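You operate a simulated robot arm through the tools that you are given. There is no shell and no other tool.

You are at the controls of a simulated robot arm. One attempt, no reset.

## Task
Put things in order on the top of the long cart. At the end: the brown tamper stands where the green bag clip stood; the cream sugar canister stands where the silver cocoa shaker stood; the green bag clip stands on top of the green herb book (marked "BALCONY HERBS"); the teal dish brush stands where the cream sugar canister stood; the silver cocoa shaker stands where the brown tamper stood; whatever was shut is shut again. Leave all else as you found it, and nothing knocked over.

The check looks at the end state, three seconds after you hand in, the way a careful person would. Anything else that was tipped, shoved, dropped, spilled or broken makes it a failure.

## Robot
A 6-joint arm with a two-finger gripper, fixed in place. Base frame: the origin is on the floor under the middle of its stand, x ahead of it, y to its left, z up; the work surface is at about z = 0.9. Units: m, degrees, N and s.
With the tool pointing down near the work surface it reaches from about 0.14 to 0.68 m from the base axis. Its first joint turns from -66.0 to 66.0 degrees. Payload 2.45 kg.
Tool frame: the origin (TCP) lies between the finger pads and is the grasp point; the fingertips stand 0.03 m ahead of it; z points along the fingers, y is the line along which they close. The gripper opens to 0.106 m; its body begins 0.079 m behind the TCP.
Orientation is told as [roll, pitch, yaw] about the base's x, y, z axes, in that order, counted from this pose: with the fingers straight down and closing along the base's y, the tool's x points along the base's -x, its y along +y and its z along -z.

## Interface
- The arm moves only by the tool servo_tool. Its argument "steps" is a list of rows, each a list of 3 entries, a list of its own where there are three numbers: the shift along the base's x, y, z in m, then the turn, a rotation vector about the base's x, y, z in degrees, then the closure in counts, from 0 (fully open) to 255 (shut). In form: [[[x, y, z], [rx, ry, rz], fingers], ...]. A call has 1 to 20 rows; each row shifts and turns the commanded pose from where the row before left it. A row lasts 0.2 s, in which the tool goes at most 0.05 m and 8.6 degrees; a call with a longer step from one row to the next is refused whole, and so is a gripper value outside its range. A pose out of reach is approached as far as the arm can. The call stops where the force on the tool passes 40 N (or 10 N more than at its start, if that is more) or the arm is blocked; 0.2 s more then pass. Each finger travels about 0.153 m/s and halts on what it meets, pressing with about 23 N; the grip force reading is that of the motor and also rises with nothing between the fingers. The clock runs only during rows and for 0.2 s after the last one: add rows that do not move to give the fingers time. The reply holds the time, the measured pose of the TCP, the force on the tool along the base axes, the opening and the grip force, in the units named above and with some noise, with the torque about the TCP (base axes, N m) and any sound that the robot's microphone picked up, and new pictures: "show" is both (left out), scene, wrist or none.
- Cameras (640 x 400 px; columns grow to the right, rows downward): "scene" is fixed at [0.0668, 0.4158, 1.4182]; the picture's right is [-0.69, -0.72, 0.00], its down [-0.32, 0.31, -0.90] and it looks along [0.65, -0.62, -0.45] (base axes); focal length 317 px, centre (320, 200). "wrist" rides on the gripper at [0.076, -0.002, -0.106] in the tool frame; the picture's right is [0.02, 1.00, 0.00], its down [-0.78, 0.02, -0.62] and it looks along [-0.62, 0.01, 0.78] (tool axes); focal length 247 px, centre (320, 200). There is no depth. A picture from a camera that has moved, and an enlarged one, comes with that camera's place and axes in the base frame and with its lens.
- zoom(camera, box): a new picture of the part [left, top, right, bottom] of that camera's present view, enlarged. It takes no simulated time.
- finish_job(): hands the job in; it is judged then, once.

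Places have to be worked out from the pictures, the camera data and where the tool is seen. Open the gripper and draw the arm clear of the work before you hand the job in, unless the task says otherwise.

The tools are called after "Emit:" as name(argument=value, ...) on one line, values as JSON. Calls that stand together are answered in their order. servo_tool: Moves the arm, as the interface text tells. Its arguments: {"type":"object","properties":{"steps":{"type":"array"},"show":{"type":"string","enum":["both","scene","wrist","none"]}},"required":["steps"]} The other tools are called the same way: zoom (camera, box) takes an enlarged picture of a part of a camera's view; finish_job () hands the job in.

At the start:

```text
t: 0.0
tcp_pos: [0.3334, 0.0193, 1.2429]
ee_rot: [0.0, -0.1, 0.0]
ft_force: [0.1, -0.8, 0.4]
wrist_torque: [0.0, -0.03, -0.03]
width: 0.1061
grasp_force: 0.0
```

scene: 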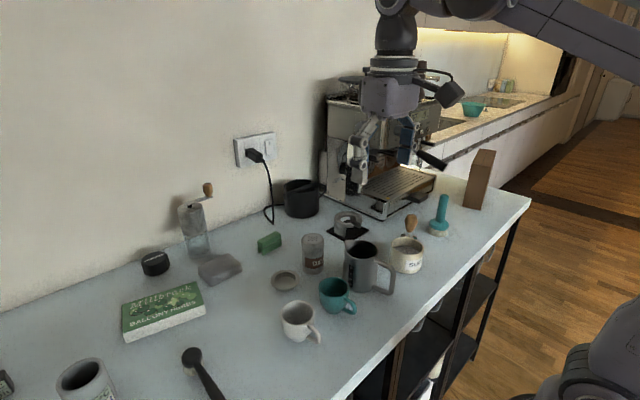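
wrist: 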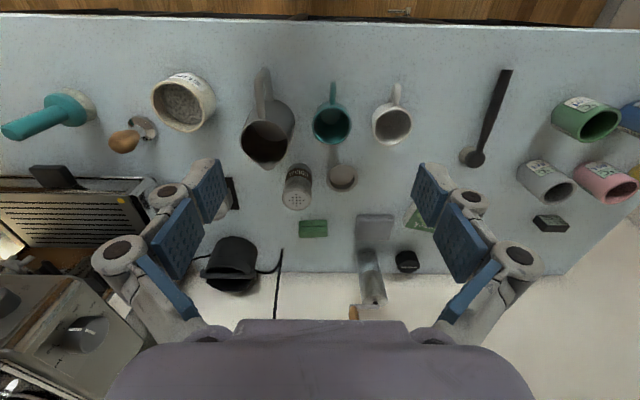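

I start by looking closer at both camera views to identify every object before moving.

Emit:
zoom(camera="scene", box=[240, 160, 480, 310])

Emit:
zoom(camera="wrist", box=[0, 50, 320, 250])

Emit:
zoom(camera="scene", box=[100, 170, 340, 320])

Emit:
zoom(camera="wrist", box=[230, 120, 550, 320])

```text
2.67 times, centred on (360, 235) of scene
camera zoom: at [0.0668, 0.4158, 1.4182], right [-0.69, -0.72, 0.0], down [-0.32, 0.31, -0.9], along [0.65, -0.62, -0.45], focal length 844 px, centre (213, 107)
```

zoom: 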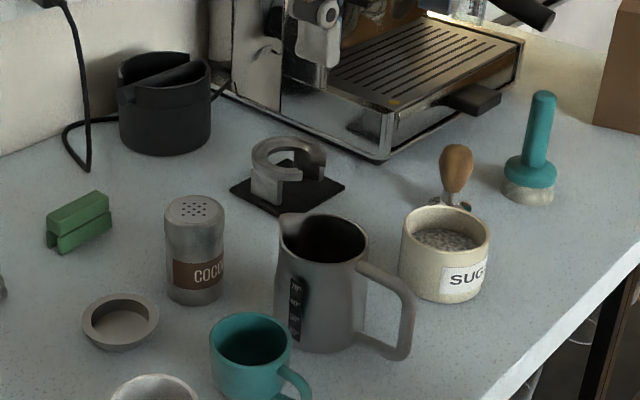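

```text
2.00 times, centred on (160, 150) of wrist
camera zoom: at [0.2577, 0.0181, 1.3485], right [-0.02, 1.0, 0.0], down [0.78, 0.02, 0.62], along [0.62, 0.01, -0.78], focal length 494 px, centre (640, 300)
```

zoom: 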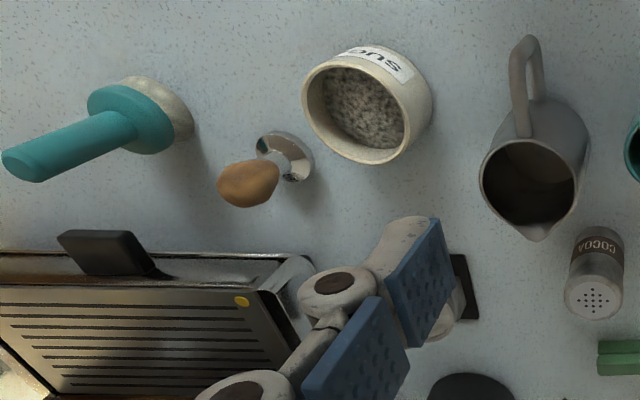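

```text
2.67 times, centred on (220, 245) of scene
camera zoom: at [0.0668, 0.4158, 1.4182], right [-0.69, -0.72, 0.0], down [-0.32, 0.31, -0.9], along [0.65, -0.62, -0.45], focal length 844 px, centre (587, 80)
```

zoom: 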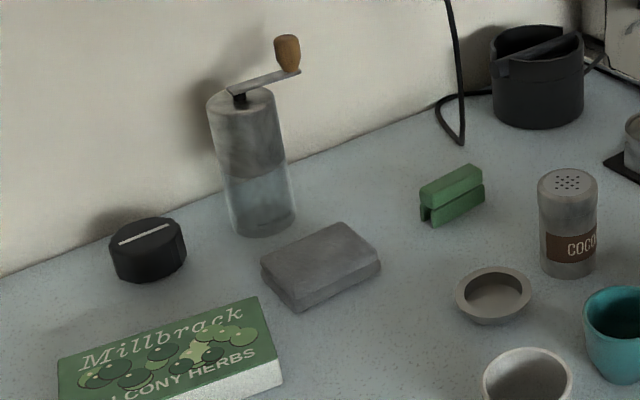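

```text
2.00 times, centred on (390, 220) of wrist
camera zoom: at [0.2577, 0.0181, 1.3485], right [-0.02, 1.0, 0.0], down [0.78, 0.02, 0.62], along [0.62, 0.01, -0.78], focal length 494 px, centre (180, 160)
```

zoom: 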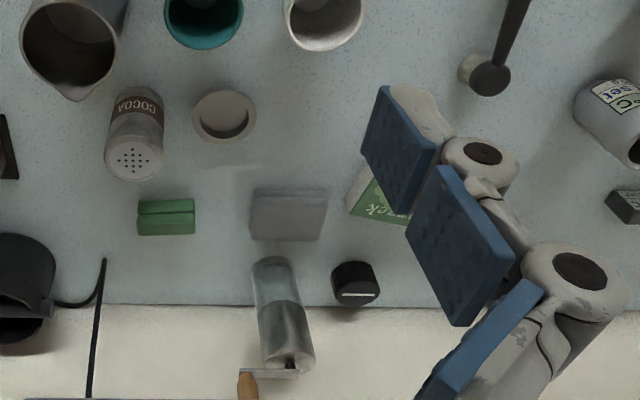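

The scene shows the clip at about (0.69, 0.01), shaker (0.55, -0.02), canister (0.38, -0.185), tamper (0.445, -0.31), brush (0.41, -0.41) and book centred near (0.65, 0.31). The moves chain without any temporary place: clip → book, tamper → clip spot, shaker → tamper spot, canister → shaker spot, brush → canister spot. First I survey closer over the clip.

Emit:
servo_tool(steps=[[[0.035, -0.002, -0.01], [0, 0, 0], 0], [[0.035, -0.002, -0.02], [0, 0, 0], 0], [[0.035, -0.002, -0.02], [0, 0, 0], 0], [[0.035, -0.002, -0.02], [0, 0, 0], 0], [[0.035, -0.001, -0.02], [0, 0, 0], 0], [[0.035, 0, -0.02], [0, 0, 0], 0], [[0, 0, 0], [0, 0, 0], 0]])

```text
t: 1.6
tcp_pos: [0.5459, 0.0099, 1.1316]
ee_rot: [-0.1, 0.0, 0.0]
ft_force: [-0.3, 0.5, 0.5]
wrist_torque: [-0.02, -0.02, 0.0]
width: 0.106
grasp_force: 0.2
camera wrist: at [0.4682, 0.009, 1.2379], right [-0.02, 1.0, 0.0], down [0.78, 0.02, 0.62], along [0.62, 0.01, -0.78], focal length 247 px, centre (320, 200)
```

scene: 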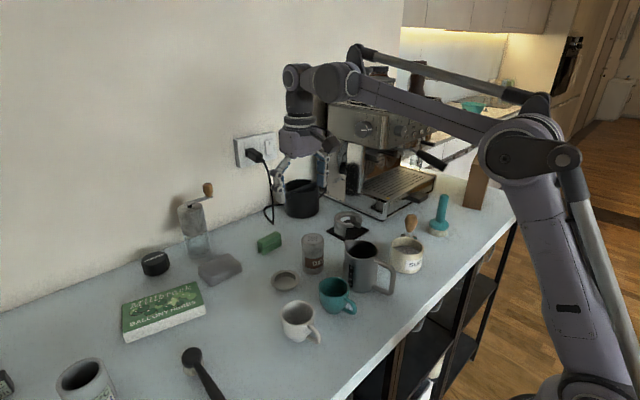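
wrist: 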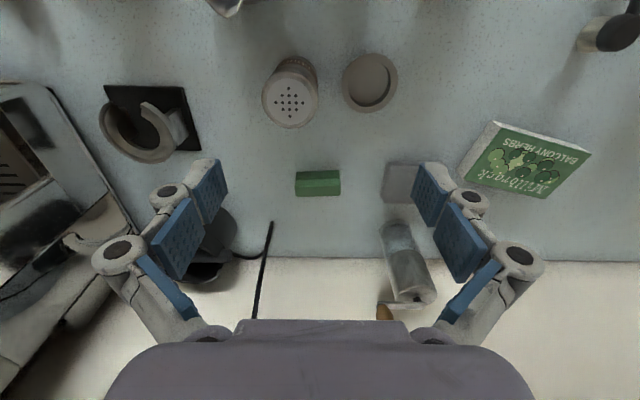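

The wrist camera now has a closer view of the clip and the book. I zoom to measure their edges.

Emit:
zoom(camera="wrist", box=[240, 40, 400, 240])

Emit:
zoom(camera="wrist", box=[440, 100, 640, 225])

Emit:
zoom(camera="scene", box=[240, 220, 300, 265])

```text
2.00 times, centred on (320, 140) of wrist
camera zoom: at [0.4682, 0.009, 1.2379], right [-0.02, 1.0, 0.0], down [0.78, 0.02, 0.62], along [0.62, 0.01, -0.78], focal length 494 px, centre (320, 320)
```

zoom: 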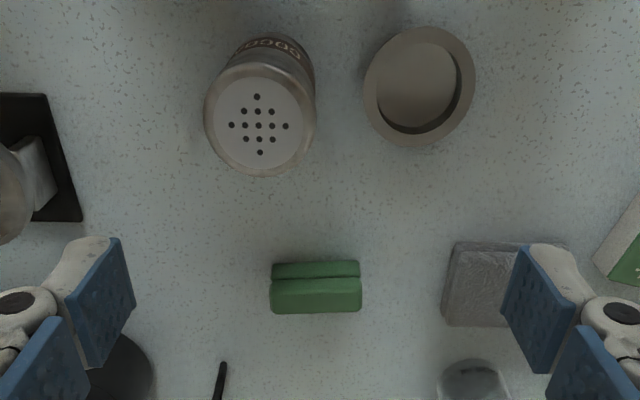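

```text
3.20 times, centred on (540, 162) of wrist
camera zoom: at [0.4682, 0.009, 1.2379], right [-0.02, 1.0, 0.0], down [0.78, 0.02, 0.62], along [0.62, 0.01, -0.78], focal length 790 px, centre (-384, 320)
```

zoom: 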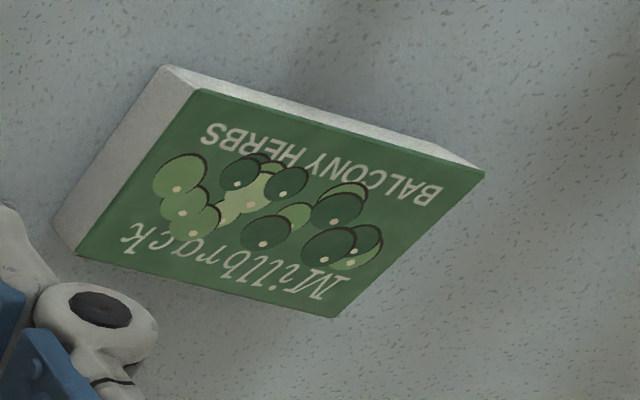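

```text
8.89 times, centred on (270, 242) of scene
camera zoom: at [0.0668, 0.4158, 1.4182], right [-0.69, -0.72, 0.0], down [-0.32, 0.31, -0.9], along [0.65, -0.62, -0.45], focal length 2815 px, centre (764, -178)
```

zoom: 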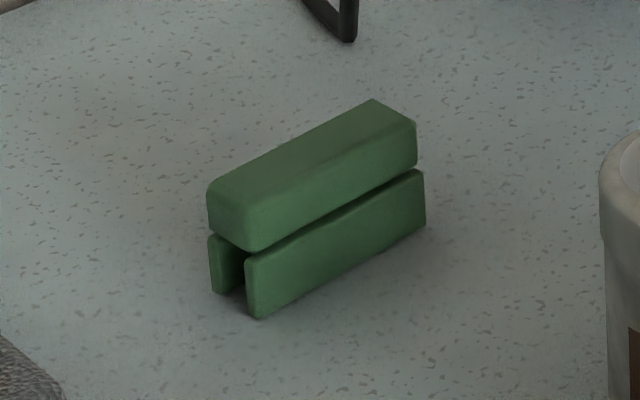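

The clip measures about 71 × 24 × 38 mm, centred at (0.688, 0.0095) and aligned with y. The book top is at z≈0.927, centred at (0.648, 0.31). I tilt 10° outward for reach and move above the clip.

Emit:
servo_tool(steps=[[[0.035, 0, -0.015], [0, -2.5, 0], 0], [[0.035, 0, -0.015], [0, -2.5, 0], 0], [[0.035, 0, -0.02], [0, -2.5, 0], 0], [[0.033, 0, -0.02], [0, -2.5, 0], 0], [[0, 0, 0], [0, 0, 0], 0], [[0, 0, 0], [0, 0, 0], 0]])

```text
t: 3.0
tcp_pos: [0.6825, 0.01, 1.0634]
ee_rot: [-0.1, -10.1, 0.0]
ft_force: [0.1, -0.1, -0.1]
wrist_torque: [0.0, -0.01, -0.02]
width: 0.1062
grasp_force: 0.0
camera wrist: at [0.5888, 0.009, 1.1538], right [-0.02, 1.0, 0.0], down [0.66, 0.02, 0.75], along [0.75, 0.01, -0.66], focal length 247 px, centre (320, 200)
```

scene: 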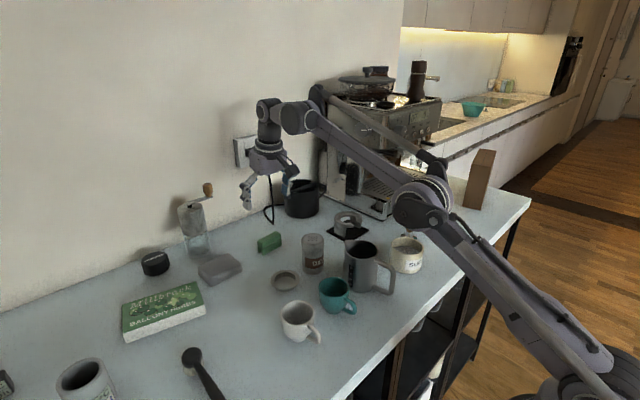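
wrist: 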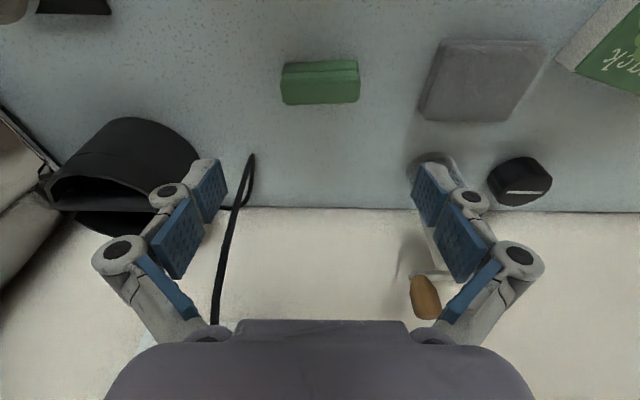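

Pose reached without trouble and the clip is centred between the fingers. I descend to z≈0.938.

Emit:
servo_tool(steps=[[[0, 0, -0.03], [0, 0, 0], 0], [[0.001, 0, -0.03], [0, 0, 0], 0], [[0.001, 0, -0.03], [0, 0, 0], 0], [[0, 0, -0.02], [0, 0, 0], 0], [[0, 0, -0.012], [0, 0, 0], 0], [[0, 0, 0], [0, 0, 0], 0], [[0, 0, 0], [0, 0, 0], 0]])

```text
t: 4.6
tcp_pos: [0.6846, 0.0105, 0.9404]
ee_rot: [0.0, -10.1, 0.1]
ft_force: [0.1, -0.4, -0.2]
wrist_torque: [0.0, -0.02, 0.03]
width: 0.1061
grasp_force: 0.1
camera wrist: at [0.5906, 0.0095, 1.0313], right [-0.02, 1.0, 0.0], down [0.66, 0.02, 0.75], along [0.75, 0.01, -0.66], focal length 247 px, centre (320, 200)
```

scene: 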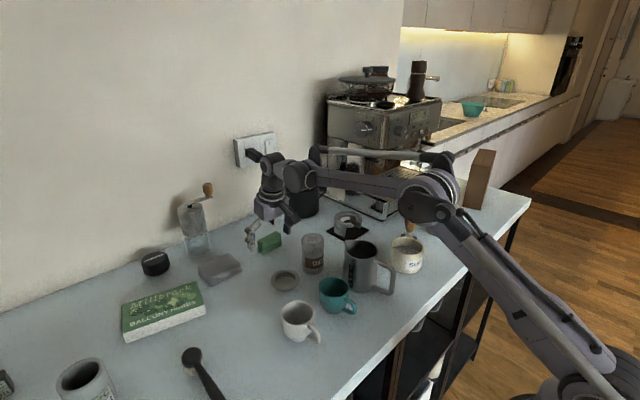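
wrist: 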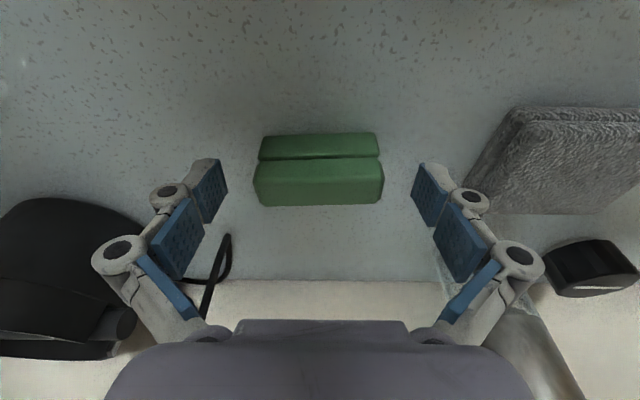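

The clip is centred between the pads. I close on its ends.

Emit:
servo_tool(steps=[[[0, 0, 0], [0, 0, 0], 60], [[0, 0, 0], [0, 0, 0], 110], [[0, 0, 0], [0, 0, 0], 150], [[0, 0, 0], [0, 0, 0], 150]])

```text
t: 5.6
tcp_pos: [0.6835, 0.0094, 0.9404]
ee_rot: [0.0, -10.0, 0.0]
ft_force: [0.2, -0.5, 2.1]
wrist_torque: [0.05, 0.02, 0.02]
width: 0.0699
grasp_force: 23.5
camera wrist: at [0.5905, 0.0094, 1.0316], right [-0.02, 1.0, 0.0], down [0.66, 0.02, 0.75], along [0.75, 0.01, -0.66], focal length 247 px, centre (320, 200)
```

scene: 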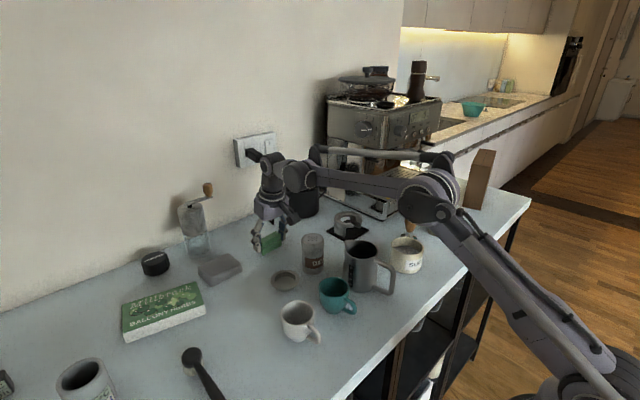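
wrist: 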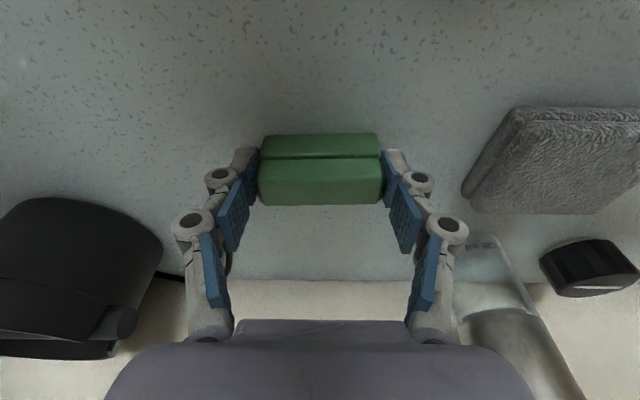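

Clip gripped (width 0.070). I lift, pull back a little to stay away from the grinder, and carry it over the book, turning it to line up with the book.

Emit:
servo_tool(steps=[[[0, 0, 0.02], [0, 0, 0], 150], [[0, 0, 0.04], [0, 0, 0], 150], [[0, 0, 0.04], [0, 0, 0], 150], [[-0.02, 0.0, 0.02], [0, 0, 0], 150], [[-0.03, 0.02, 0], [0, 0, 0], 150], [[-0.02, 0.03, 0], [0, 0, 0], 150], [[0, 0.035, 0], [0, 0, -2.0], 150], [[0, 0.035, 0], [0, 0, -2.0], 150], [[0, 0.035, 0], [0, 0, -2.0], 150], [[0, 0.035, 0], [0, 0, -2.0], 150], [[0, 0.035, 0], [0, 0, -2.0], 150], [[0, 0.035, 0], [0, 0, -2.0], 150], [[0.01, 0.025, 0], [0, 0, -1.7], 150], [[0.01, 0.013, 0], [0, 0, 0], 150], [[0, 0, 0], [0, 0, 0], 150], [[0, 0, 0], [0, 0, 0], 150]])

```text
t: 9.0
tcp_pos: [0.6151, 0.291, 1.0564]
ee_rot: [0.0, -10.1, -13.6]
ft_force: [0.4, 0.0, 0.5]
wrist_torque: [-0.01, -0.01, -0.02]
width: 0.0695
grasp_force: 23.0
out of reach, approached as far as the arm can: row 13, 14
camera wrist: at [0.5232, 0.311, 1.1469], right [0.22, 0.98, 0.0], down [0.65, -0.14, 0.75], along [0.73, -0.16, -0.66], focal length 247 px, centre (320, 200)
```

scene: 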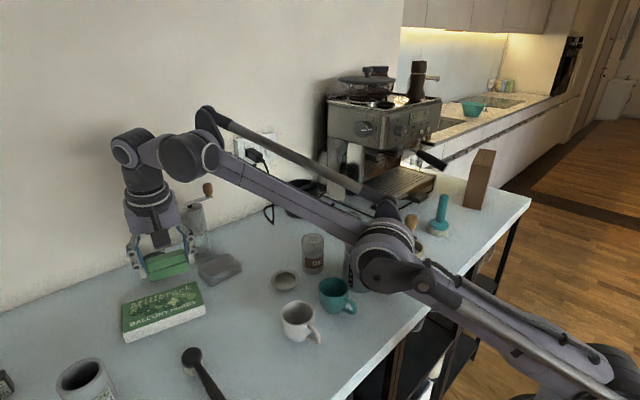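
wrist: 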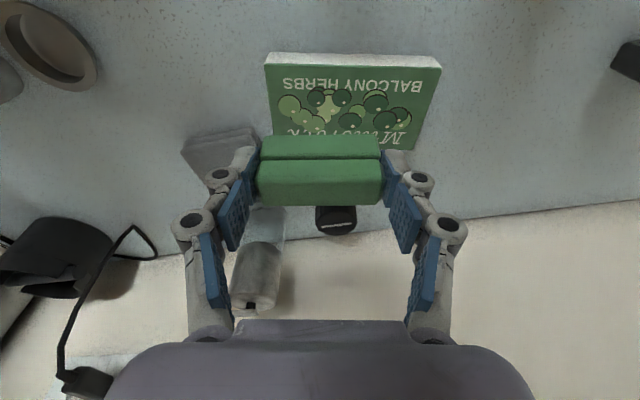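

The arm hit its reach limit at (0.615, 0.291) at this height; lower down it should reach further. I descend to about 1 cm-plus above the book and see where it gets.

Emit:
servo_tool(steps=[[[0, 0, -0.02], [0, 0, 0], 150], [[0, 0, -0.02], [0, 0, 0], 150], [[0, 0, -0.02], [0, 0, 0], 150], [[0, 0, 0], [0, 0, 0], 150], [[0, 0, 0], [0, 0, 0], 150]])

```text
t: 10.2
tcp_pos: [0.6155, 0.2901, 0.996]
ee_rot: [-0.1, -10.0, -13.7]
ft_force: [0.5, -1.0, -0.2]
wrist_torque: [-0.01, 0.02, 0.02]
width: 0.0697
grasp_force: 22.4
camera wrist: at [0.5229, 0.3115, 1.0866], right [0.22, 0.98, 0.0], down [0.65, -0.14, 0.75], along [0.73, -0.16, -0.66], focal length 247 px, centre (320, 200)
```

scene: 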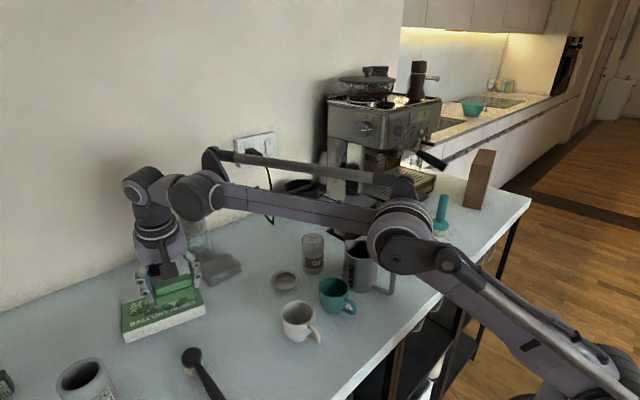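
wrist: 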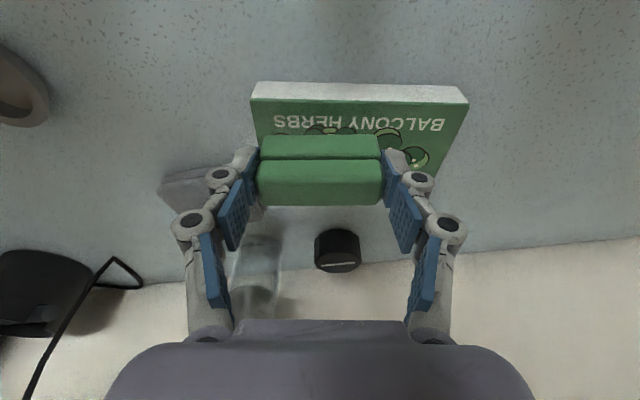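

The command was clamped there; the clip is about 3 cm above the book. I now move outward towards the book's middle in small steps.

Emit:
servo_tool(steps=[[[0.006, 0.005, 0], [0, 0, 0], 150], [[0.006, 0.006, 0], [0, 0, 0], 150], [[0.006, 0.006, 0], [0, 0, 0], 150], [[0, 0, 0], [0, 0, 0], 150], [[0, 0, 0], [0, 0, 0], 150]])

```text
t: 11.4
tcp_pos: [0.6319, 0.3075, 0.9951]
ee_rot: [0.0, -10.1, -13.6]
ft_force: [0.4, 0.1, -1.0]
wrist_torque: [0.0, -0.01, 0.02]
width: 0.0696
grasp_force: 22.9
camera wrist: at [0.5404, 0.3282, 1.0864], right [0.22, 0.98, 0.0], down [0.65, -0.14, 0.75], along [0.73, -0.16, -0.66], focal length 247 px, centre (320, 200)
```

scene: 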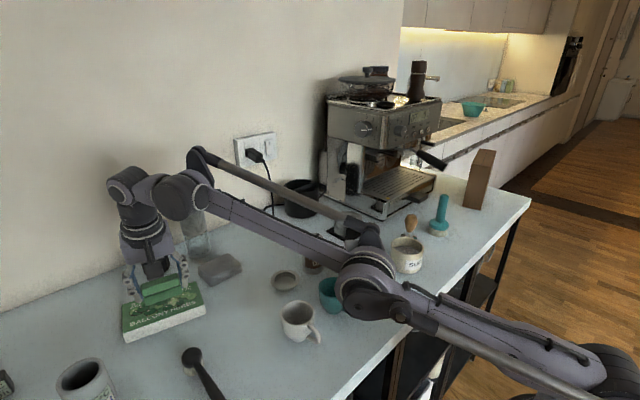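
wrist: 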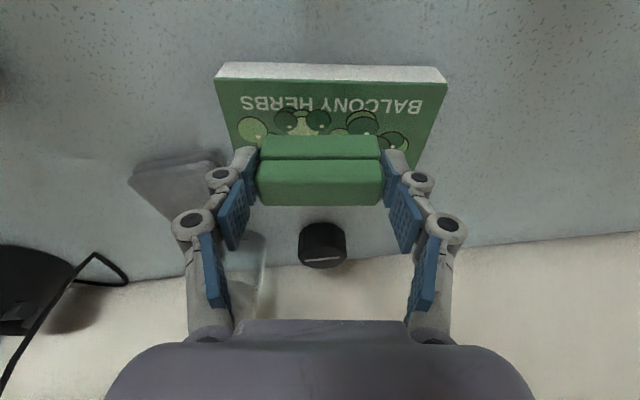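

Now right above the middle of the book. I descend gently to touch-down height.

Emit:
servo_tool(steps=[[[0, 0, -0.01], [0, 0, 0], 150], [[0, 0, -0.008], [0, 0, 0], 150], [[0, 0, -0.005], [0, 0, 0], 150], [[0, 0, 0], [0, 0, 0], 150], [[0, 0, 0], [0, 0, 0], 150]])

Emit:
zoom(camera="scene", box=[100, 230, 220, 350])

```text
t: 12.6
tcp_pos: [0.633, 0.3072, 0.9731]
ee_rot: [0.1, -10.2, -13.7]
ft_force: [-0.7, -0.2, -0.2]
wrist_torque: [-0.02, 0.0, 0.01]
width: 0.0695
grasp_force: 22.8
camera wrist: at [0.541, 0.3283, 1.0642], right [0.22, 0.98, 0.0], down [0.65, -0.14, 0.75], along [0.73, -0.16, -0.66], focal length 247 px, centre (320, 200)
```

scene: 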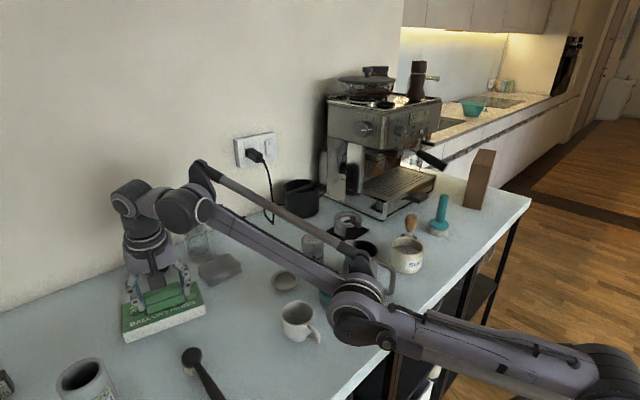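
wrist: 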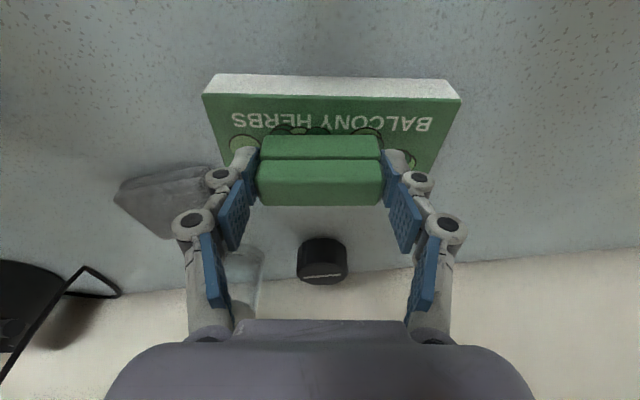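

```text
3.33 times, centred on (160, 290) of scene
camera zoom: at [0.0668, 0.4158, 1.4182], right [-0.69, -0.72, 0.0], down [-0.32, 0.31, -0.9], along [0.65, -0.62, -0.45], focal length 1056 px, centre (853, -100)
```

zoom: 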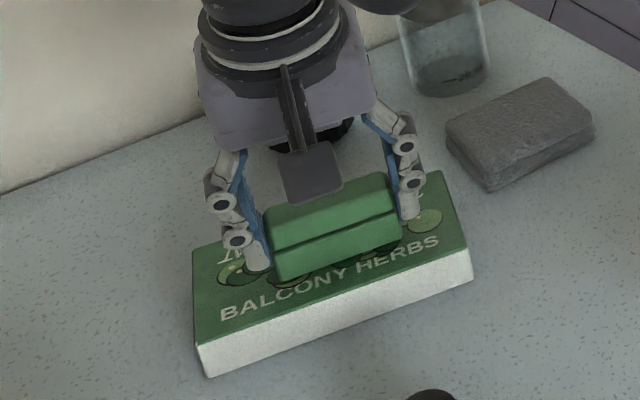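

Still no contact; around 5 mm to go. I lower in 2 mm steps and watch the force.

Emit:
servo_tool(steps=[[[0, 0, -0.002], [0, 0, 0], 150], [[0, 0, -0.002], [0, 0, 0], 150], [[0, 0, 0], [0, 0, 0], 150]], show="none")

```text
t: 13.4
tcp_pos: [0.6328, 0.307, 0.9697]
ee_rot: [0.0, -10.1, -13.6]
ft_force: [2.4, 1.0, 15.3]
wrist_torque: [-0.02, -0.11, 0.15]
width: 0.0698
grasp_force: 23.3
```

Contact (15 N). I unload 1 mm and open the gripper, then rise straight along the fingers.

Emit:
servo_tool(steps=[[[0, 0, 0.001], [0, 0, 0], 150], [[0, 0, 0], [0, 0, 0], 60], [[0, 0, 0], [0, 0, 0], 0], [[0, 0, 0], [0, 0, 0], 0]])

```text
t: 14.4
tcp_pos: [0.6328, 0.3078, 0.9699]
ee_rot: [0.0, -10.0, -13.6]
ft_force: [0.6, 0.8, -0.6]
wrist_torque: [0.02, 0.0, -0.01]
width: 0.106
grasp_force: 0.0
camera wrist: at [0.5414, 0.3283, 1.061], right [0.22, 0.98, 0.0], down [0.65, -0.14, 0.75], along [0.73, -0.16, -0.66], focal length 247 px, centre (320, 200)
```

scene: 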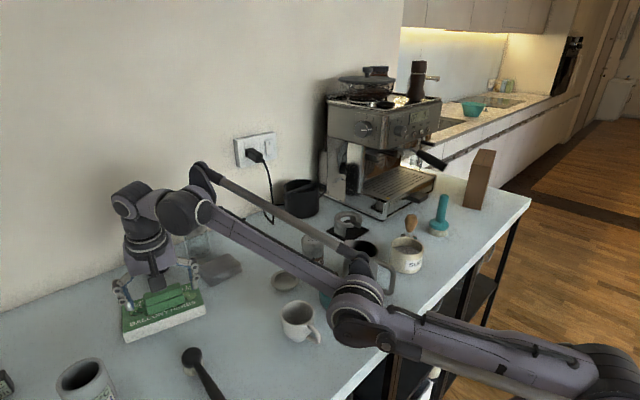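
wrist: 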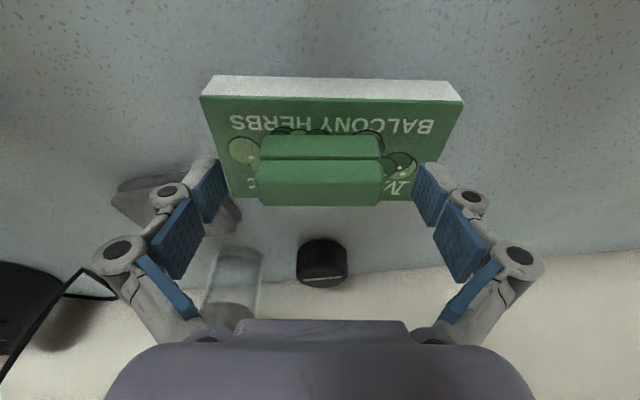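

The clip stays on the book. I rise along the finger direction, retract, bring the tool back upright and swing over to look at the tamper.

Emit:
servo_tool(steps=[[[-0.008, 0.002, 0.04], [0, 0, 0], 0], [[-0.01, 0, 0.04], [0, 0, 0], 0], [[-0.03, -0.02, 0.03], [0, 0, 2.27], 0], [[-0.03, -0.03, 0.02], [0, 0, 2.27], 0], [[-0.02, -0.04, 0.02], [0, 0, 2.27], 0], [[-0.01, -0.045, 0], [0, 0, 2.27], 0], [[-0.01, -0.045, 0], [0, 0, 2.27], 0], [[-0.01, -0.045, 0], [0, 0, 2.25], 0], [[-0.01, -0.045, 0], [0, 2.5, 0], 0], [[-0.01, -0.045, 0], [0, 2.5, 0], 0], [[-0.01, -0.045, 0], [0, 2.5, 0], 0], [[-0.01, -0.045, 0], [0, 2.5, 0], 0], [[-0.01, -0.045, 0], [0, 0, 0], 0], [[-0.01, -0.045, 0], [0, 0, 0], 0], [[-0.01, -0.045, 0], [0, 0, 0], 0], [[-0.01, -0.045, 0], [0, 0, 0], 0], [[-0.02, -0.03, 0], [0, 0, 0], 0], [[0, 0, 0], [0, 0, 0], 0], [[0, 0, 0], [0, 0, 0], 0]])

Emit:
zoom(camera="scene", box=[90, 230, 240, 350])

```text
t: 18.4
tcp_pos: [0.4825, -0.2859, 1.1044]
ee_rot: [0.0, -0.1, -0.1]
ft_force: [-0.6, -0.5, -0.3]
wrist_torque: [0.02, -0.01, 0.0]
width: 0.1061
grasp_force: 0.0
out of reach, approached as far as the arm can: row 2, 5, 6, 7, 8, 9, 10
camera wrist: at [0.4063, -0.2867, 1.2085], right [-0.02, 1.0, 0.0], down [0.78, 0.02, 0.62], along [0.62, 0.01, -0.78], focal length 247 px, centre (320, 200)
```

scene: 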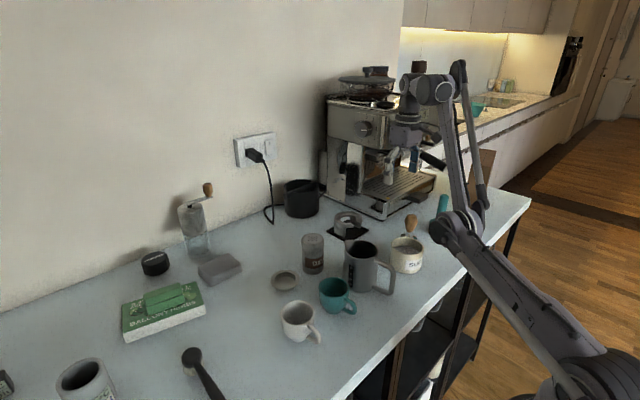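
wrist: 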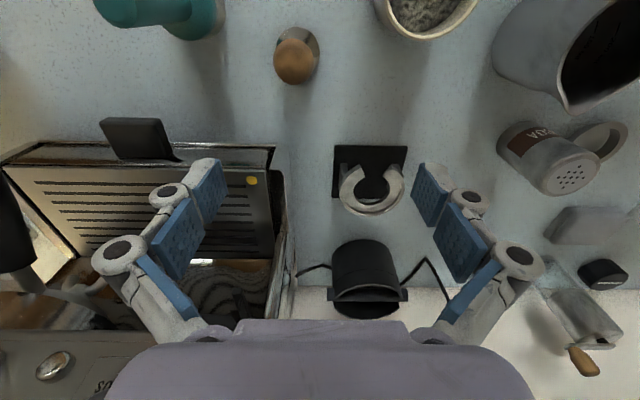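

```text
3.33 times, centred on (165, 290) of scene
camera zoom: at [0.0668, 0.4158, 1.4182], right [-0.69, -0.72, 0.0], down [-0.32, 0.31, -0.9], along [0.65, -0.62, -0.45], focal length 1056 px, centre (837, -100)
```

zoom: 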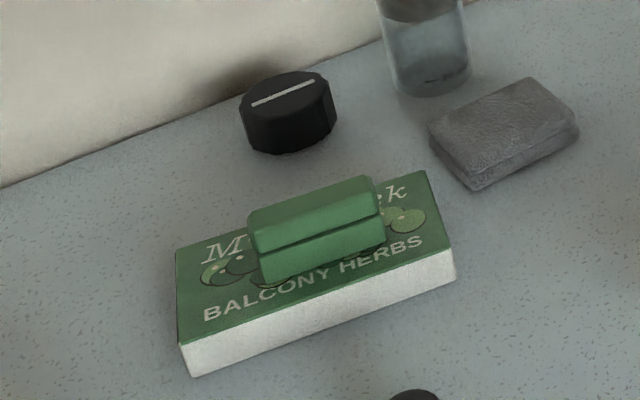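

The clip rests well on the book. I am at (0.4825, -0.286); I pull back in x so the tamper, canister and brush come into the wrist view.

Emit:
servo_tool(steps=[[[-0.04, -0.01, 0.01], [0, 0, 0], 0], [[-0.045, -0.01, 0.01], [0, 0, 0], 0], [[0, 0, 0], [0, 0, 0], 0], [[0, 0, 0], [0, 0, 0], 0]], show="wrist")

Emit:
zoom(camera="wrist", box=[240, 80, 400, 180])

Emit:
zoom(camera="wrist", box=[120, 20, 320, 145])

Emit:
zoom(camera="wrist", box=[340, 20, 540, 145])

```text
t: 19.4
tcp_pos: [0.4288, -0.3279, 1.1304]
ee_rot: [0.0, 0.1, -0.1]
ft_force: [-0.1, 0.3, -0.3]
wrist_torque: [0.01, 0.0, 0.01]
width: 0.1061
grasp_force: 0.1
out of reach, approached as far as the arm can: row 1, 2
camera wrist: at [0.3529, -0.33, 1.2364], right [-0.02, 1.0, 0.0], down [0.78, 0.01, 0.62], along [0.62, 0.01, -0.78], focal length 247 px, centre (320, 200)
```

wrist: 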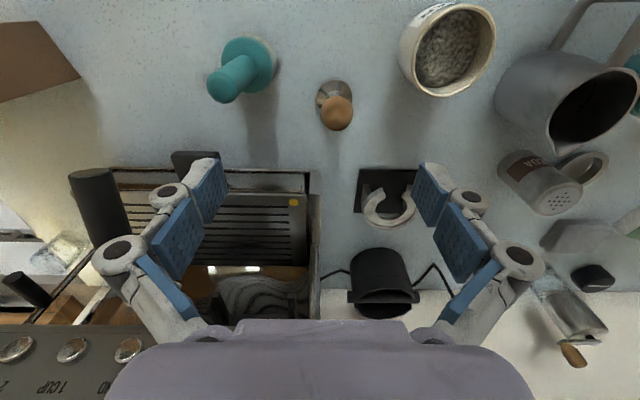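

```text
4.00 times, centred on (320, 130) of wrist
camera zoom: at [0.3529, -0.33, 1.2364], right [-0.02, 1.0, 0.0], down [0.78, 0.01, 0.62], along [0.62, 0.01, -0.78], focal length 988 px, centre (320, 480)
```

zoom: 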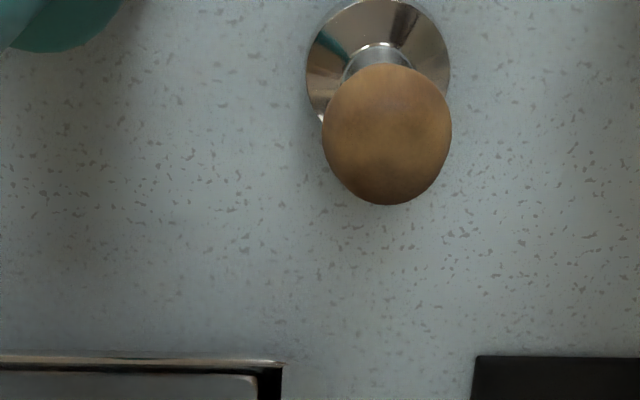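

```text
3.20 times, centred on (220, 82) of wrist
camera zoom: at [0.3529, -0.33, 1.2364], right [-0.02, 1.0, 0.0], down [0.78, 0.01, 0.62], along [0.62, 0.01, -0.78], focal length 790 px, centre (640, 576)
```

zoom: 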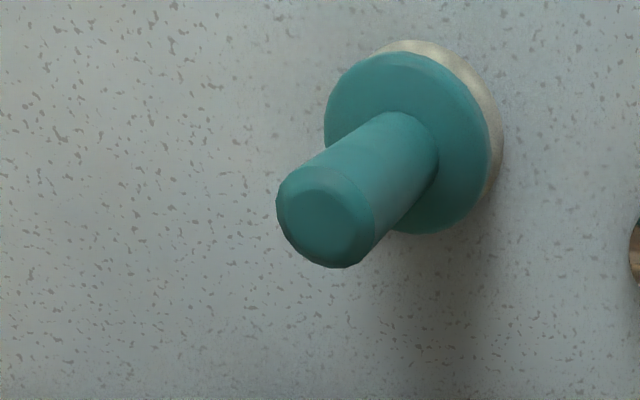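

```text
3.20 times, centred on (440, 82) of wrist
camera zoom: at [0.3529, -0.33, 1.2364], right [-0.02, 1.0, 0.0], down [0.78, 0.01, 0.62], along [0.62, 0.01, -0.78], focal length 790 px, centre (-64, 576)
```

zoom: 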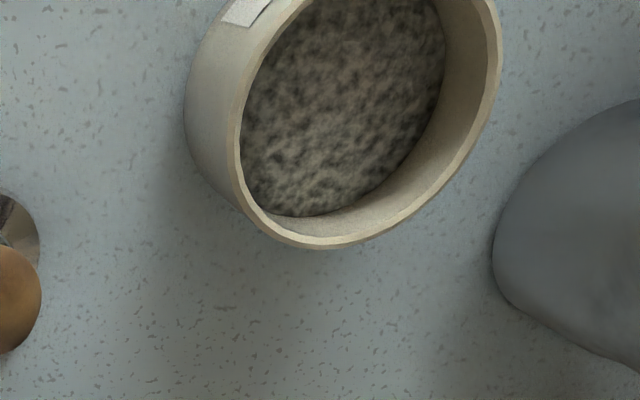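

The clip sits properly on the book. From this view I place the tamper axis at (0.444, -0.3105) with a knob about 35 mm wide at z≈0.967, and the brush at (0.407, -0.408). I move above the tamper with the fingers partly closed (≈65 mm) to stay clear of the brush, using an 8° outward tilt that will also suit the far clip spot.

Emit:
servo_tool(steps=[[[0.005, 0.006, -0.02], [0, -2.0, 0], 40], [[0.005, 0.006, -0.02], [0, -2.0, 0], 98], [[0.005, 0.005, -0.02], [0, -2.0, 0], 98], [[0, 0, 0], [0, -2.0, 0], 98], [[0, 0, 0], [0, 0, 0], 98], [[0, 0, 0], [0, 0, 0], 98]])

```text
t: 20.8
tcp_pos: [0.4662, -0.3276, 1.1043]
ee_rot: [0.1, -7.8, -0.1]
ft_force: [-0.1, 0.0, -0.4]
wrist_torque: [0.0, 0.01, -0.02]
width: 0.0653
grasp_force: 0.2
out of reach, approached as far as the arm can: row 1, 2, 3, 4
camera wrist: at [0.3762, -0.3292, 1.199], right [-0.02, 1.0, 0.0], down [0.69, 0.01, 0.72], along [0.72, 0.01, -0.69], focal length 247 px, centre (320, 200)
```

scene: 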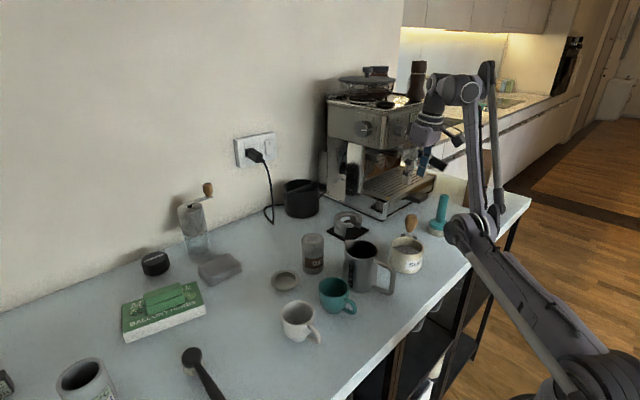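
wrist: 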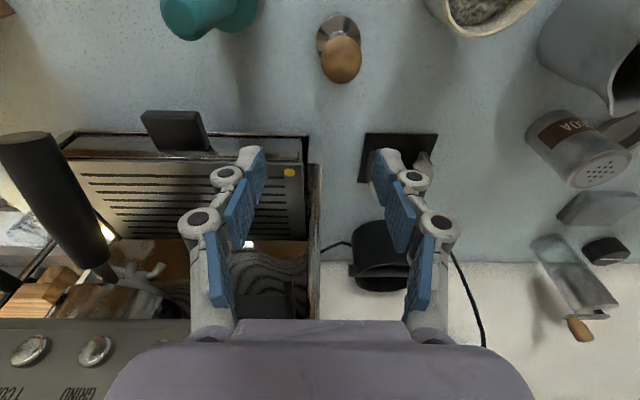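

The scene picture reveals the reason for the odd reach flags: the arm straightened fully at the book and came back with its elbow bent downwards (elbow low at about z=1.07). I go to free space, stretch it up past full extension, and come back down, looking for the elbow to flip upward again.

Emit:
servo_tool(steps=[[[0, 0.04, 0.02], [0, 2.0, 0], 98], [[0, 0.04, 0.015], [0, 2.0, 0], 98], [[0, 0.04, 0.01], [0, 2.0, 0], 98], [[-0.005, 0.04, 0], [0, 2.0, 0], 98], [[0, 0, 0.03], [0, 0, 0], 98], [[0, 0, 0.03], [0, 0, 0], 98], [[0, 0, 0.03], [0, 0, 0], 98], [[0, 0, 0], [0, 0, 0], 98], [[0, 0, -0.02], [0, 0, 0], 98], [[0, 0, -0.03], [0, 0, 0], 98], [[0, 0, -0.03], [0, 0, 0], 98], [[0, 0, 0], [0, 0, 0], 98]])

```text
t: 23.4
tcp_pos: [0.4889, -0.1837, 1.1595]
ee_rot: [0.0, -0.1, -0.1]
ft_force: [0.9, 0.4, -0.4]
wrist_torque: [-0.02, -0.01, 0.01]
width: 0.0652
grasp_force: 0.1
out of reach, approached as far as the arm can: row 1, 2, 3, 4, 7
camera wrist: at [0.4121, -0.1849, 1.2656], right [-0.02, 1.0, 0.0], down [0.78, 0.02, 0.62], along [0.62, 0.01, -0.78], focal length 247 px, centre (320, 200)
```

scene: 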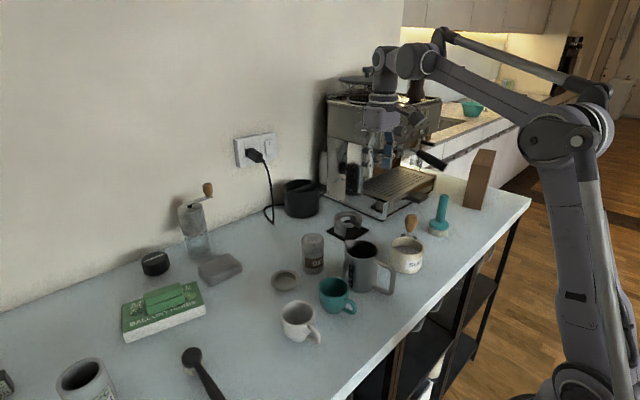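
wrist: 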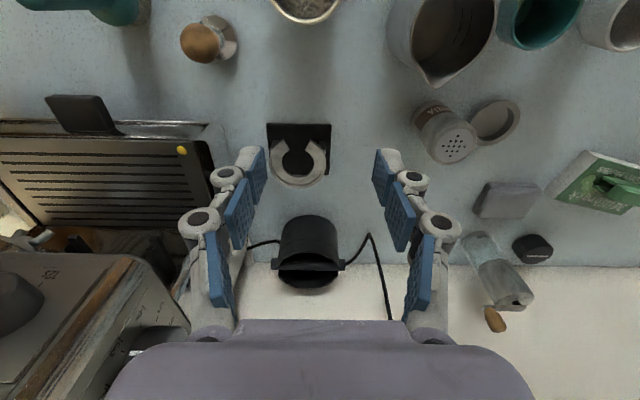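

The elbow is up again and I know the cause (full stretch), so I'll keep clear of the reach limit. Tamper position confirmed at about (0.444, -0.31); I go above it with a 12° outward tilt and the fingers at 65 mm.

Emit:
servo_tool(steps=[[[-0.015, -0.042, -0.01], [0, -4.0, 0], 98], [[-0.015, -0.042, -0.02], [0, -4.0, 0], 98], [[-0.015, -0.042, -0.03], [0, -4.0, 0], 98], [[0, 0, -0.03], [0, 0, 0], 98], [[0, 0, 0], [0, 0, 0], 98], [[0, 0, 0], [0, 0, 0], 98]])

Emit:
zoom(camera="wrist", box=[240, 50, 400, 150])

```text
refused: row 3 steps farther than a row can; nothing moved
```

```text
4.00 times, centred on (320, 100) of wrist
camera zoom: at [0.4121, -0.1849, 1.2656], right [-0.02, 1.0, 0.0], down [0.78, 0.02, 0.62], along [0.62, 0.01, -0.78], focal length 988 px, centre (320, 600)
```

zoom: 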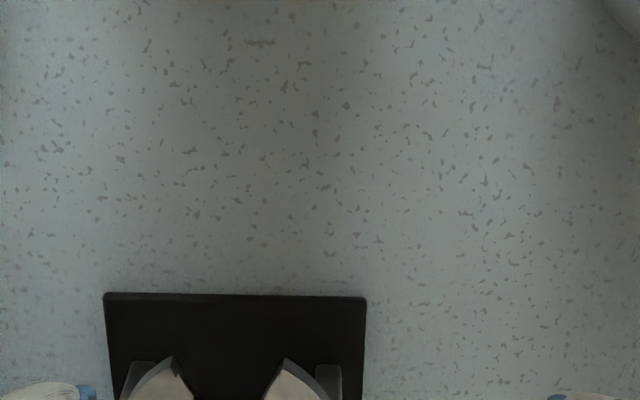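

The call was refused because row 3 was too long. I split it into smaller rows.

Emit:
servo_tool(steps=[[[-0.011, -0.032, -0.015], [0, -3.0, 0], 98], [[-0.011, -0.032, -0.02], [0, -3.0, 0], 98], [[-0.011, -0.032, -0.02], [0, -3.0, 0], 98], [[-0.011, -0.031, -0.02], [0, -3.0, 0], 98], [[0, 0, -0.02], [0, 0, 0], 98], [[0, 0, 0], [0, 0, 0], 98], [[0, 0, 0], [0, 0, 0], 98]])

Emit:
zoom(camera="wrist", box=[240, 50, 400, 150])

```text
t: 25.0
tcp_pos: [0.4443, -0.31, 1.0645]
ee_rot: [0.1, -12.1, -0.2]
ft_force: [-0.8, 0.3, 0.0]
wrist_torque: [0.0, 0.03, 0.01]
width: 0.0651
grasp_force: 0.0
camera wrist: at [0.3474, -0.3117, 1.152], right [-0.02, 1.0, 0.0], down [0.64, 0.02, 0.77], along [0.77, 0.01, -0.64], focal length 247 px, centre (320, 200)
```

scene: 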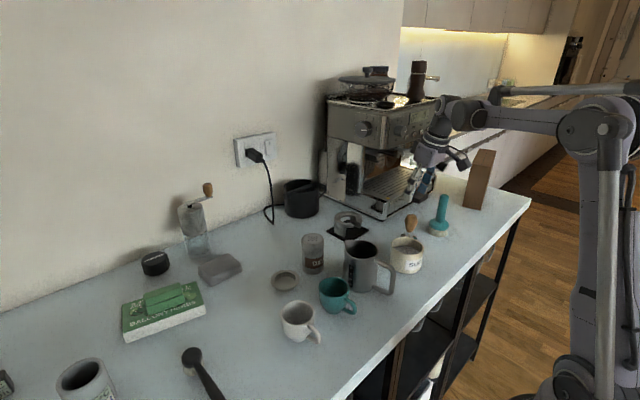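
wrist: 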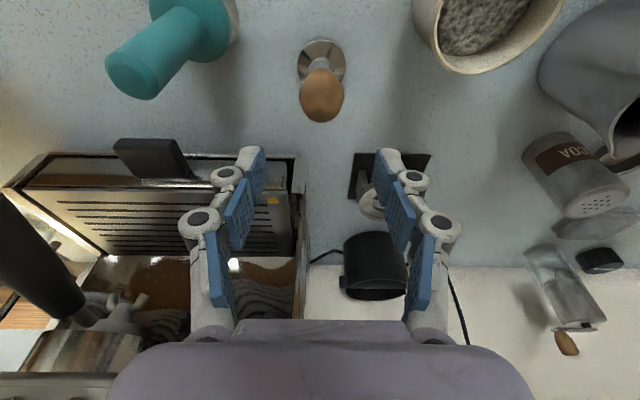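

```text
4.00 times, centred on (320, 100) of wrist
camera zoom: at [0.3474, -0.3117, 1.152], right [-0.02, 1.0, 0.0], down [0.64, 0.02, 0.77], along [0.77, 0.01, -0.64], focal length 988 px, centre (320, 600)
```

zoom: 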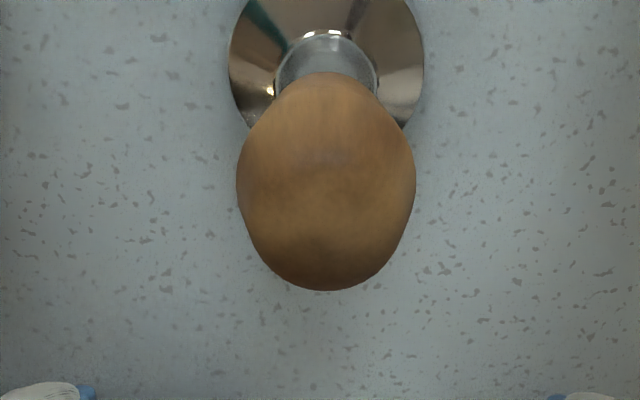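

The knob is centred at y≈-0.310, x≈0.445, widest at z≈0.97. I descend to z≈0.968.

Emit:
servo_tool(steps=[[[0, 0, -0.03], [0, 0, 0], 98], [[0, 0, -0.03], [0, 0, 0], 98], [[0, 0, -0.02], [0, 0, 0], 98], [[0, 0, -0.0165], [0, 0, 0], 98], [[0, 0, 0], [0, 0, 0], 98], [[0, 0, 0], [0, 0, 0], 98]])

Emit:
zoom(camera="wrist", box=[220, 100, 420, 225])

```text
t: 26.4
tcp_pos: [0.4439, -0.3099, 0.9684]
ee_rot: [-0.1, -12.1, -0.1]
ft_force: [0.0, -0.3, 0.3]
wrist_torque: [0.01, 0.0, -0.01]
width: 0.0653
grasp_force: 0.1
camera wrist: at [0.3474, -0.3115, 1.0557], right [-0.02, 1.0, 0.0], down [0.64, 0.02, 0.77], along [0.77, 0.01, -0.64], focal length 247 px, centre (320, 200)
```

scene: 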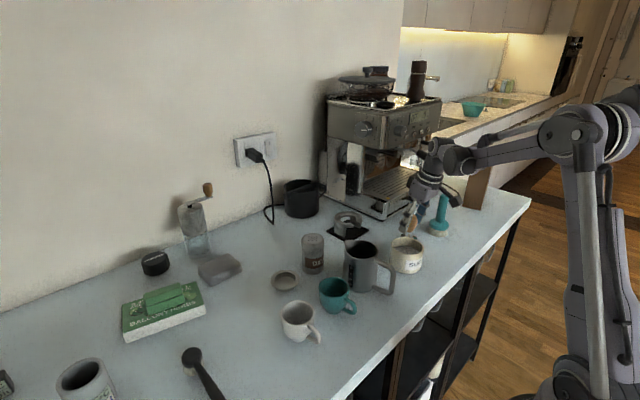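
wrist: 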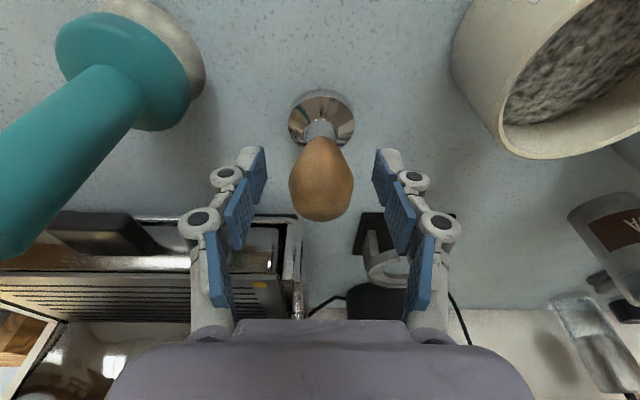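

```text
3.20 times, centred on (320, 162) of wrist
camera zoom: at [0.3474, -0.3115, 1.0557], right [-0.02, 1.0, 0.0], down [0.64, 0.02, 0.77], along [0.77, 0.01, -0.64], focal length 790 px, centre (320, 320)
```

zoom: 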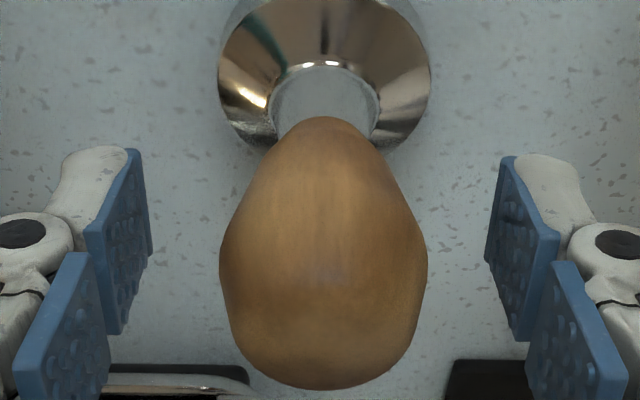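

The knob sits between the fingertip pads at its widest part. I close the gripper on it.

Emit:
servo_tool(steps=[[[0, 0, 0], [0, 0, 0], 130], [[0, 0, 0], [0, 0, 0], 160], [[0, 0, 0], [0, 0, 0], 190], [[0, 0, 0], [0, 0, 0], 205], [[0, 0, 0], [0, 0, 0], 205]], show="wrist")

```text
t: 27.6
tcp_pos: [0.4442, -0.3094, 0.9685]
ee_rot: [0.0, -12.1, -0.1]
ft_force: [-0.2, 1.9, 0.1]
wrist_torque: [0.04, -0.01, 0.06]
width: 0.0346
grasp_force: 22.9
camera wrist: at [0.3475, -0.3114, 1.0559], right [-0.02, 1.0, 0.0], down [0.64, 0.02, 0.77], along [0.77, 0.01, -0.64], focal length 247 px, centre (320, 200)
```

wrist: 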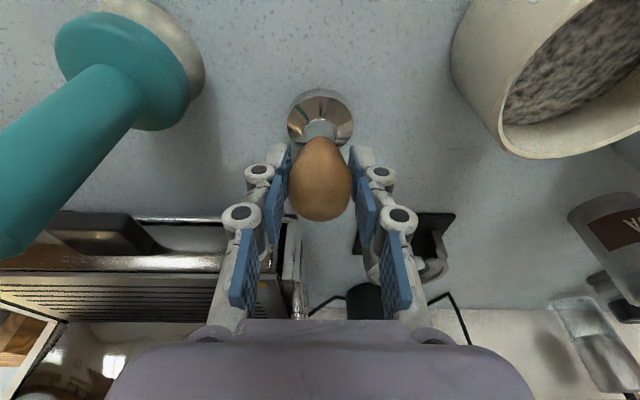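

Gripped at 34.6 mm. I lift it 4 cm and check it hangs straight.

Emit:
servo_tool(steps=[[[0, 0, 0.01], [0, 0, 0], 205], [[0, 0, 0.03], [0, 0, 0], 205], [[0, 0, 0.03], [0, 0, 0], 205], [[0, 0, 0.03], [0, 0, 0], 205], [[0, 0, 0], [0, 0, 0], 205]])

Emit:
zoom(camera="wrist", box=[220, 60, 420, 225])

Emit:
zoom(camera="scene", box=[370, 120, 490, 260])

```text
t: 28.8
tcp_pos: [0.4454, -0.311, 1.0695]
ee_rot: [0.0, -12.1, -0.1]
ft_force: [-0.1, 0.3, -5.4]
wrist_torque: [0.03, 0.03, 0.02]
width: 0.0346
grasp_force: 22.9
camera wrist: at [0.3478, -0.3118, 1.1558], right [-0.02, 1.0, 0.0], down [0.64, 0.02, 0.77], along [0.77, 0.01, -0.64], focal length 247 px, centre (320, 200)
```

scene: 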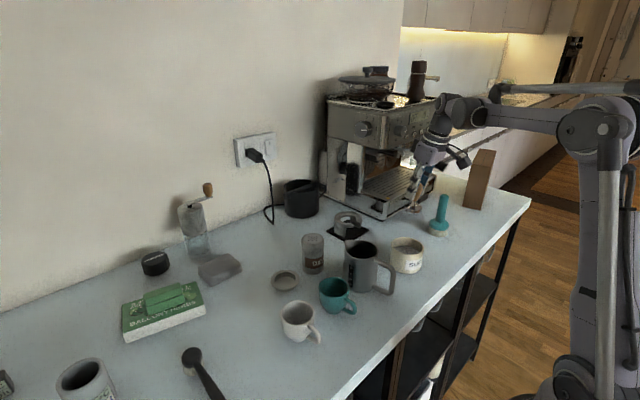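
wrist: 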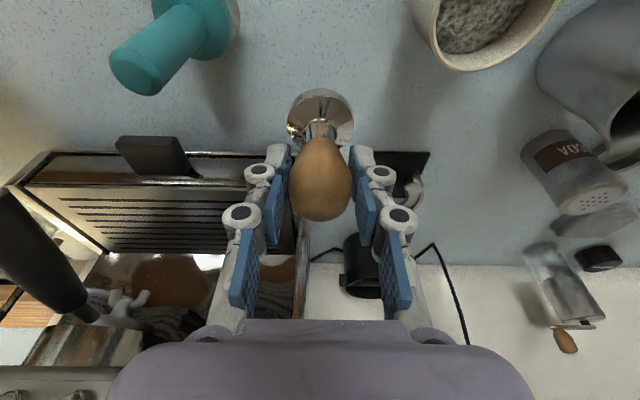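

```text
2.42 times, centred on (320, 142) of wrist
camera zoom: at [0.3478, -0.3118, 1.1558], right [-0.02, 1.0, 0.0], down [0.64, 0.02, 0.77], along [0.77, 0.01, -0.64], focal length 599 px, centre (320, 339)
```

zoom: 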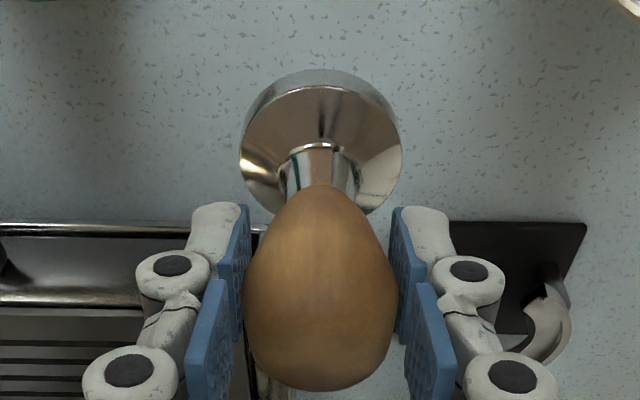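

```text
2.86 times, centred on (430, 190) of scene
camera zoom: at [0.0669, 0.4158, 1.4182], right [-0.69, -0.72, 0.0], down [-0.32, 0.31, -0.9], along [0.65, -0.62, -0.45], focal length 905 px, centre (6, 229)
```

zoom: 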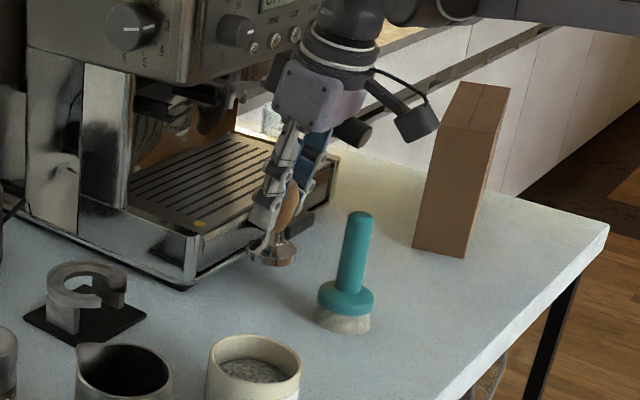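

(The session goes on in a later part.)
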